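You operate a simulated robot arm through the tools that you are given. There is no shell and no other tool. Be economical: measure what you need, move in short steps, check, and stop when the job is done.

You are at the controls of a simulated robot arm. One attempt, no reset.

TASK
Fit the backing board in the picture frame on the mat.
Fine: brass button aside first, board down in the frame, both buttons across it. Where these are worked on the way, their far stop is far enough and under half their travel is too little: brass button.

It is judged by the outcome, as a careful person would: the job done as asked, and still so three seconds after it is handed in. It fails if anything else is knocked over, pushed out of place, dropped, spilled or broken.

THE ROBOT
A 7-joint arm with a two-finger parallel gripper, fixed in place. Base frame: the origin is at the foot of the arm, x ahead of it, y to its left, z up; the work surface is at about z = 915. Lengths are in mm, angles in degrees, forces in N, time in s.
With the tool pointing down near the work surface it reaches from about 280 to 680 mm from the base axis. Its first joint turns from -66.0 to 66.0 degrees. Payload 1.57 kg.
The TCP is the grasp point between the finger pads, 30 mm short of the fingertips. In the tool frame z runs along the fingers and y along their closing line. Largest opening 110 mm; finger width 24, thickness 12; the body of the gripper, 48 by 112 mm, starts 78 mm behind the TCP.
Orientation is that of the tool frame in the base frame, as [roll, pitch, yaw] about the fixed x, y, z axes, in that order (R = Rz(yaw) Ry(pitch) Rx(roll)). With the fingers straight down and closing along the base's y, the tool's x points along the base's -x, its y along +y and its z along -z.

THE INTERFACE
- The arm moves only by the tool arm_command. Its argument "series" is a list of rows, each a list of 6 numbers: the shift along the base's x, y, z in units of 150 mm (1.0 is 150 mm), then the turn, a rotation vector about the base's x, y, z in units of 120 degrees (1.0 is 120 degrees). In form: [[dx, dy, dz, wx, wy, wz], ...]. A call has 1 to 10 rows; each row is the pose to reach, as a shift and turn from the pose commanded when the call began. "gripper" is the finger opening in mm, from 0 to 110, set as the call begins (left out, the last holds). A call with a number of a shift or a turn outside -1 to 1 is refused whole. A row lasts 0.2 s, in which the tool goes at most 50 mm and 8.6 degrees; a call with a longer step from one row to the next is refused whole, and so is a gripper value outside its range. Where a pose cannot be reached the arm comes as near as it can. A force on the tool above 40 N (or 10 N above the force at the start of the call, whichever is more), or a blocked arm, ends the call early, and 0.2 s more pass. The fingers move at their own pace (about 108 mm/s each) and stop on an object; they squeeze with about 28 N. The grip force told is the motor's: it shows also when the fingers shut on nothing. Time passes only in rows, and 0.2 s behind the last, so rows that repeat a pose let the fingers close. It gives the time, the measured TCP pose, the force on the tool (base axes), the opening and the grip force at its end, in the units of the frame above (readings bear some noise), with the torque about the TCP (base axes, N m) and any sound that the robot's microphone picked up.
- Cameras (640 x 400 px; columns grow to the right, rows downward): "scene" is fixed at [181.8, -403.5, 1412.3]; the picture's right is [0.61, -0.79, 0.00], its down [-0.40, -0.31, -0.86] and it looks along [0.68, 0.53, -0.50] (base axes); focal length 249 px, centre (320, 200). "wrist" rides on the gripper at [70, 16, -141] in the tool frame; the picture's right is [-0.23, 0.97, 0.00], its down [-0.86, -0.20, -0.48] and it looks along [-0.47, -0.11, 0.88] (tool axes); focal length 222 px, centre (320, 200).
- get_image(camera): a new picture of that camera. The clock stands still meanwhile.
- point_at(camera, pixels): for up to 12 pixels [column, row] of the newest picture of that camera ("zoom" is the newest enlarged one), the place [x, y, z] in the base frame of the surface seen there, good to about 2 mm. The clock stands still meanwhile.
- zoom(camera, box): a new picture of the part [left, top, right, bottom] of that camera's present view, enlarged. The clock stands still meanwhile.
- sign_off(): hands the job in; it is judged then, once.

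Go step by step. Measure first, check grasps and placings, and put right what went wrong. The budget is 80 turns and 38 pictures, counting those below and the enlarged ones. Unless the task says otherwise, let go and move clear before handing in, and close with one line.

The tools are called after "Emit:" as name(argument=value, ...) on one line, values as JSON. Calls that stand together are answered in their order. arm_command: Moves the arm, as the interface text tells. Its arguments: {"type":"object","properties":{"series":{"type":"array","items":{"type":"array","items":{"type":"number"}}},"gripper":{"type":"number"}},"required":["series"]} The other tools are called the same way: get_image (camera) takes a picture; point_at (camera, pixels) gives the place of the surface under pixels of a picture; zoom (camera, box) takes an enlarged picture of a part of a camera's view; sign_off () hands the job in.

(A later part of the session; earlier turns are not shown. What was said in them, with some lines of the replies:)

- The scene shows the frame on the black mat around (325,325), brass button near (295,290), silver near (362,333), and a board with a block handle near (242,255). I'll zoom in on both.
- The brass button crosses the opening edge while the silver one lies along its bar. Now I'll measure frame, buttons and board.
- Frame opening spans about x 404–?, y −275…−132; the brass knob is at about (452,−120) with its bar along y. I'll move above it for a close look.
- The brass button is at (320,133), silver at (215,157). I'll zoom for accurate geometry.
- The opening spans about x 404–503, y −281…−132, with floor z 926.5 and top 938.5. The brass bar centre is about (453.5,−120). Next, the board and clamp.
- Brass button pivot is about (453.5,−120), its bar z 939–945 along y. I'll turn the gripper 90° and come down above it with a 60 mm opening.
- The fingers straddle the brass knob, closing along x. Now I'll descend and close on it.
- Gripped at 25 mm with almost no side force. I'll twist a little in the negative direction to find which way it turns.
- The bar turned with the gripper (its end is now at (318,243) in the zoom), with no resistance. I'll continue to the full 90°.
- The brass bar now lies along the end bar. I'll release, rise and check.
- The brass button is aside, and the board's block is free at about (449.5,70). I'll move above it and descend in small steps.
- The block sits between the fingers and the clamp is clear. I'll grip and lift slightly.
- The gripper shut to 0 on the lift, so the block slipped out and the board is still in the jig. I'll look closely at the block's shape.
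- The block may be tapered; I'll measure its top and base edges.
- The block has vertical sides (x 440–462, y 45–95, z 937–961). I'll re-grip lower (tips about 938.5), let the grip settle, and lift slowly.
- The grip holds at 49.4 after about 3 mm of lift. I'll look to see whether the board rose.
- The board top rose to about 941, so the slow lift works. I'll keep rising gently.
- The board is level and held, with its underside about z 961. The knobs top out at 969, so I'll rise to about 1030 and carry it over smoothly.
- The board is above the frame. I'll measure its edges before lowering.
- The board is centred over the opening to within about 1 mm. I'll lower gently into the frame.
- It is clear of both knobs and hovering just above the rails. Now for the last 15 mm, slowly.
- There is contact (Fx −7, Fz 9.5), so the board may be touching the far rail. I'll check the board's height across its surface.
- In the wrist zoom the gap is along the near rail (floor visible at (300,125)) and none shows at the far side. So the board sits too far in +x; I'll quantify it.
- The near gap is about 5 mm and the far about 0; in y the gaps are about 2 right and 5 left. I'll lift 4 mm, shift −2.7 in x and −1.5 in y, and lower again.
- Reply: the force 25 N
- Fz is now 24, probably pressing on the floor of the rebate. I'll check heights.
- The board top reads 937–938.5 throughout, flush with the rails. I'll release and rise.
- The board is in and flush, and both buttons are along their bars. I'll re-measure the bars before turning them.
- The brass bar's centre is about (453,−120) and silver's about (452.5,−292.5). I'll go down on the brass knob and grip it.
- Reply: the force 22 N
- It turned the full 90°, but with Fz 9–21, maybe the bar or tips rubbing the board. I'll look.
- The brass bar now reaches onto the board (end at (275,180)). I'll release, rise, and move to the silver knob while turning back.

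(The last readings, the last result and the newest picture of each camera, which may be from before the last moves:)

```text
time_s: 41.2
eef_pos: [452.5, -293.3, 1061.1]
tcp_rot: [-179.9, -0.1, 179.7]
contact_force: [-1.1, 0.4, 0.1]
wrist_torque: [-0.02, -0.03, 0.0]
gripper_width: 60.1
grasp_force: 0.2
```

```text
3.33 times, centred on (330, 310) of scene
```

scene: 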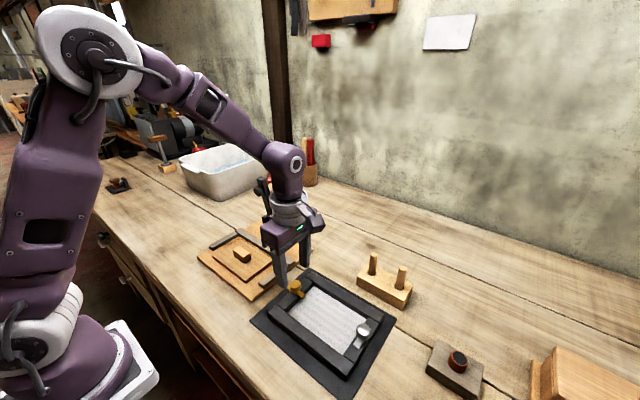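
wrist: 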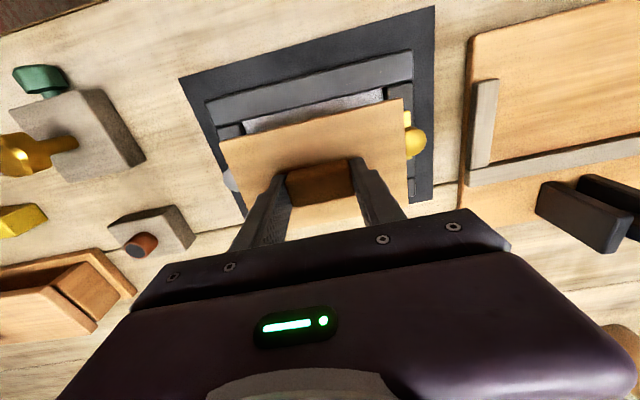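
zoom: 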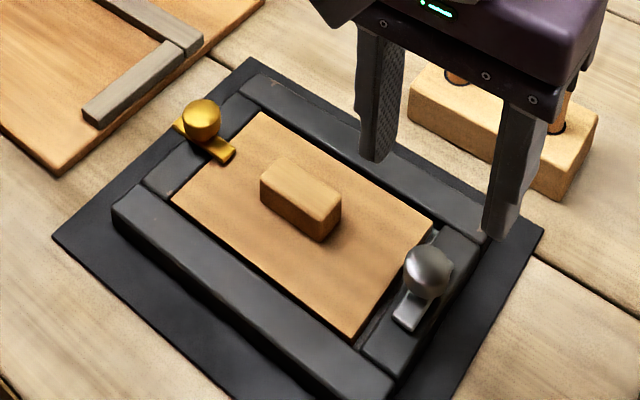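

The brass bar is across the board. Now I'll descend on the silver knob, grip, and try a positive twist.

Emit:
arm_command(series=[[0, 0, -0.2, 0, 0, 0], [0, 0, -0.4, 0, 0, 0], [0, 0, -0.54, 0, 0, 0], [0, 0, -0.597, 0, 0, 0]])

Emit:
arm_command(series=[[0, 0, 0, 0, 0, 0], [0, 0, 0, 0, 0, 0], [0, 0, 0, 0, 0, 0]], gripper=0)

Emit:
arm_command(series=[[0, 0, 0, 0, 0, 0.04], [0, 0, 0, 0, 0, 0.08], [0, 0, 0, 0, 0, 0.12], [0, 0, 0, 0, 0, 0.16]])

Emit:
zoom(camera="scene", box=[310, 280, 410, 360])

```text
time_s: 42.2
eef_pos: [453.1, -293.6, 973.2]
tcp_rot: [-180.0, -0.1, -180.0]
contact_force: [0.2, 0.2, -0.1]
wrist_torque: [-0.02, 0.02, 0.02]
gripper_width: 59.7
grasp_force: 0.2
```

```text
time_s: 43.0
eef_pos: [452.7, -292.5, 972.6]
tcp_rot: [-180.0, 0.0, 179.9]
contact_force: [-1.2, -3.9, -0.6]
wrist_torque: [0.09, -0.12, 0.0]
gripper_width: 25.1
grasp_force: 27.9
```

```text
time_s: 44.0
eef_pos: [452.8, -292.4, 973.7]
tcp_rot: [-179.9, 0.1, -160.8]
contact_force: [-0.9, 1.8, 13.4]
wrist_torque: [0.06, -0.03, 0.02]
gripper_width: 24.9
grasp_force: 27.6
```

```text
5.00 times, centred on (360, 320) of scene
```

zoom: 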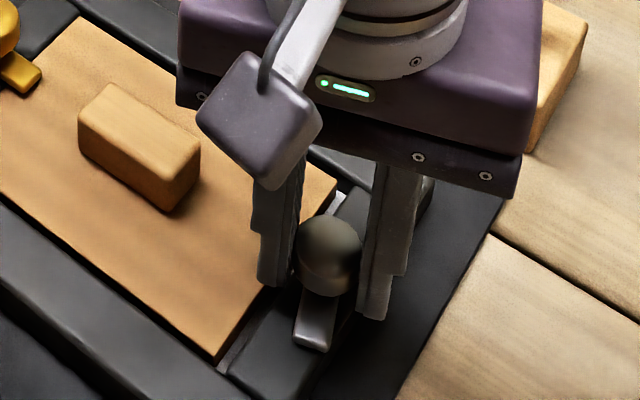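

The near bar end swung toward −y, following the gripper with no twist resistance. I'll continue to 90°.

Emit:
arm_command(series=[[0, 0, 0, 0, 0, 0.07], [0, 0, 0, 0, 0, 0.14], [0, 0, 0, 0, 0, 0.21], [0, 0, 0, 0, 0, 0.28], [0, 0, 0, 0, 0, 0.35], [0, 0, 0, 0, 0, 0.42], [0, 0, 0, 0, 0, 0.49], [0, 0, 0, 0, 0, 0.55], [0, 0, 0, 0, 0, 0.59]])

Emit:
zoom(camera="scene", box=[310, 280, 410, 360])

```text
time_s: 46.0
eef_pos: [451.2, -291.8, 971.3]
tcp_rot: [179.9, 0.0, -89.9]
contact_force: [-4.7, 3.7, 9.4]
wrist_torque: [-0.1, 0.07, -0.07]
gripper_width: 25.2
grasp_force: 27.7
```

```text
5.00 times, centred on (360, 320) of scene
```

zoom: 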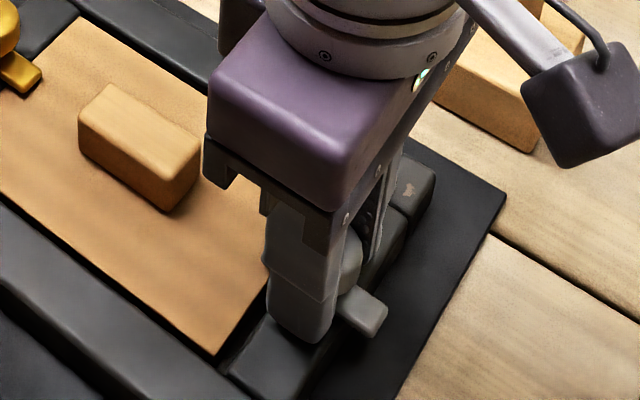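

The silver bar now sticks out square to the end bar (outer end at (365,312)). I'll release and rise, then check everything.

Emit:
arm_command(series=[[0, 0, 0, 0, 0, 0], [0, 0, 0, 0, 0, 0], [0, 0, 0.2, 0, 0, 0], [0, 0, 0.5, 0, 0, 0], [-0.25, 0, 0.8, 0, 0, 0], [-0.5, 0.1, 0.95, 0, 0, 0], [-0.75, 0.3, 1, 0, 0, 0]], gripper=60)

Emit:
get_image(camera="scene")

Emit:
zoom(camera="scene", box=[260, 260, 400, 370])

```text
refused: row 5 steps farther than a row can; nothing moved
```

```text
3 pictures are left
```

scene: 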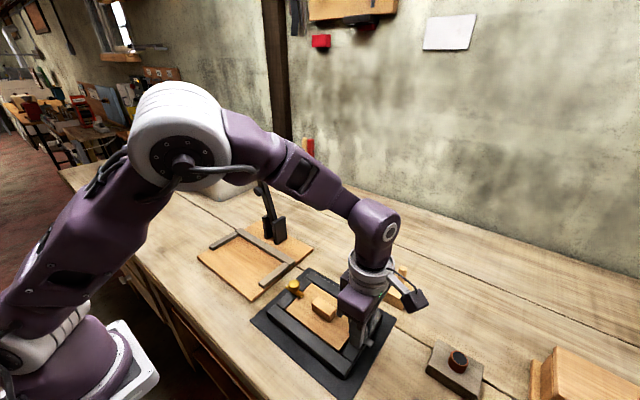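

```text
3.64 times, centred on (330, 315) of scene
```

zoom: 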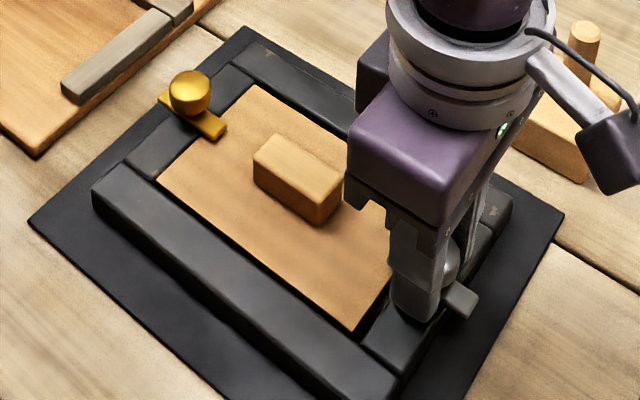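

That call was refused because one step was too long. I'll repeat it with shorter steps, straight up.

Emit:
arm_command(series=[[0, 0, 0, 0, 0, 0], [0, 0, 0, 0, 0, 0], [0, 0, 0.2, 0, 0, 0], [0, 0, 0.45, 0, 0, 0], [0, 0, 0.7, 0, 0, 0], [0, 0, 0.95, 0, 0, 0], [-0.25, 0, 1, 0, 0, 0], [-0.5, 0, 1, 0, 0, 0], [-0.5, 0, 1, 0, 0, 0]], gripper=60)

Emit:
zoom(camera="scene", box=[260, 260, 400, 370])

```text
time_s: 48.0
eef_pos: [376.6, -291.8, 1124.4]
tcp_rot: [180.0, 0.0, -90.0]
contact_force: [0.1, 0.4, -0.9]
wrist_torque: [0.04, 0.01, 0.01]
gripper_width: 60.1
grasp_force: 0.1
```

```text
3.64 times, centred on (330, 315) of scene
```

zoom: 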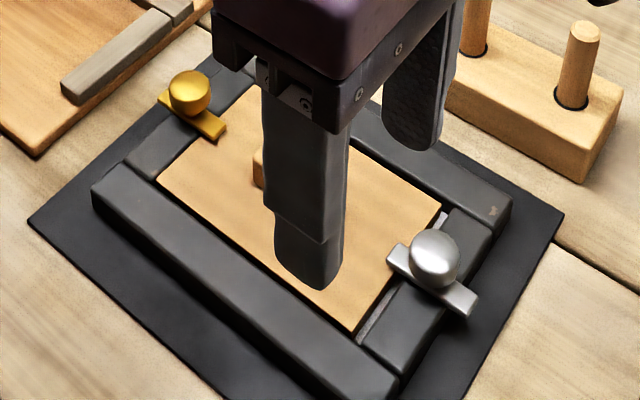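

The silver bar runs from (395,255) over the board to (470,305). I'll verify overlap and heights.

Emit:
point_at(camera="zoom", pixels=[[391, 255], [402, 252], [468, 305], [216, 135], [225, 130], [165, 96], [370, 290], [190, 165], [430, 210], [375, 305], [383, 262], [250, 100]])

```text
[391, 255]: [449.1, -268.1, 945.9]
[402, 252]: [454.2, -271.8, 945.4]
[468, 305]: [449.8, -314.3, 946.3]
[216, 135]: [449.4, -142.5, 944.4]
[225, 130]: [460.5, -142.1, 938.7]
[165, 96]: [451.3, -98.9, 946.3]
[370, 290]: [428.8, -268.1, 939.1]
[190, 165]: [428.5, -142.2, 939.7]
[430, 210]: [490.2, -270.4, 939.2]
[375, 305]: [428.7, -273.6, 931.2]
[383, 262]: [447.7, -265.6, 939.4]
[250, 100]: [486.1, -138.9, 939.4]
```

Both bars overlap the board, though the silver overlap looks small (board edge about −272, bar end about −268). I'll check from the wrist camera.

Emit:
zoom(camera="wrist", box=[160, 20, 480, 220])

```text
2.00 times, centred on (320, 120) of wrist
```

zoom: 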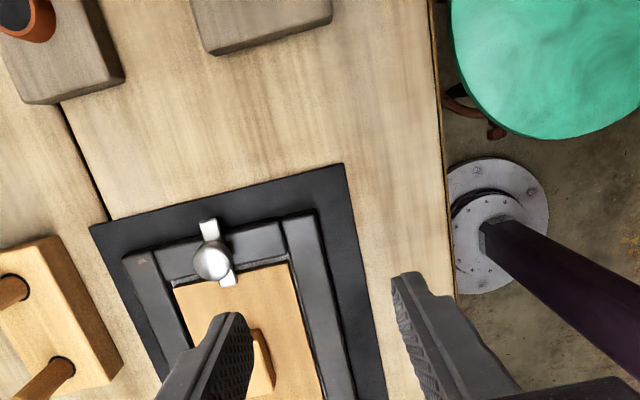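

Emit:
point_at(camera="zoom", pixels=[[228, 284], [224, 286], [234, 282], [250, 268], [250, 272], [265, 264], [265, 268], [265, 272], [190, 288], [190, 284], [250, 264], [208, 223]])

```text
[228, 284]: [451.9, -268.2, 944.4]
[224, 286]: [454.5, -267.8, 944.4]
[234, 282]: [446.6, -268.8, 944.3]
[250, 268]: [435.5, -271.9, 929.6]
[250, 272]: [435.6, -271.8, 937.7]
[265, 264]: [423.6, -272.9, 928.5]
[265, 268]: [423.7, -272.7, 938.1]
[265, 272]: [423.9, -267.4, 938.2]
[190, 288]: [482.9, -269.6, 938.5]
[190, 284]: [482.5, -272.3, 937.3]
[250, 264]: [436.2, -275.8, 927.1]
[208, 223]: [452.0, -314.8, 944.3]
```

The silver bar overlaps the board by about 4.5 mm and the brass bar by about 10 mm. The board is flat at about z 938, flush with the rails, and the gripper is clear, so I'm handing in.

Emit:
sign_off()

```text
The job is handed in.
```

The backing board is seated flat in the frame, with the brass and silver buttons both turned across it. The board sits against the brass end, so the silver bar overlaps it by only about 4.5 mm, against about 10 mm for the brass.
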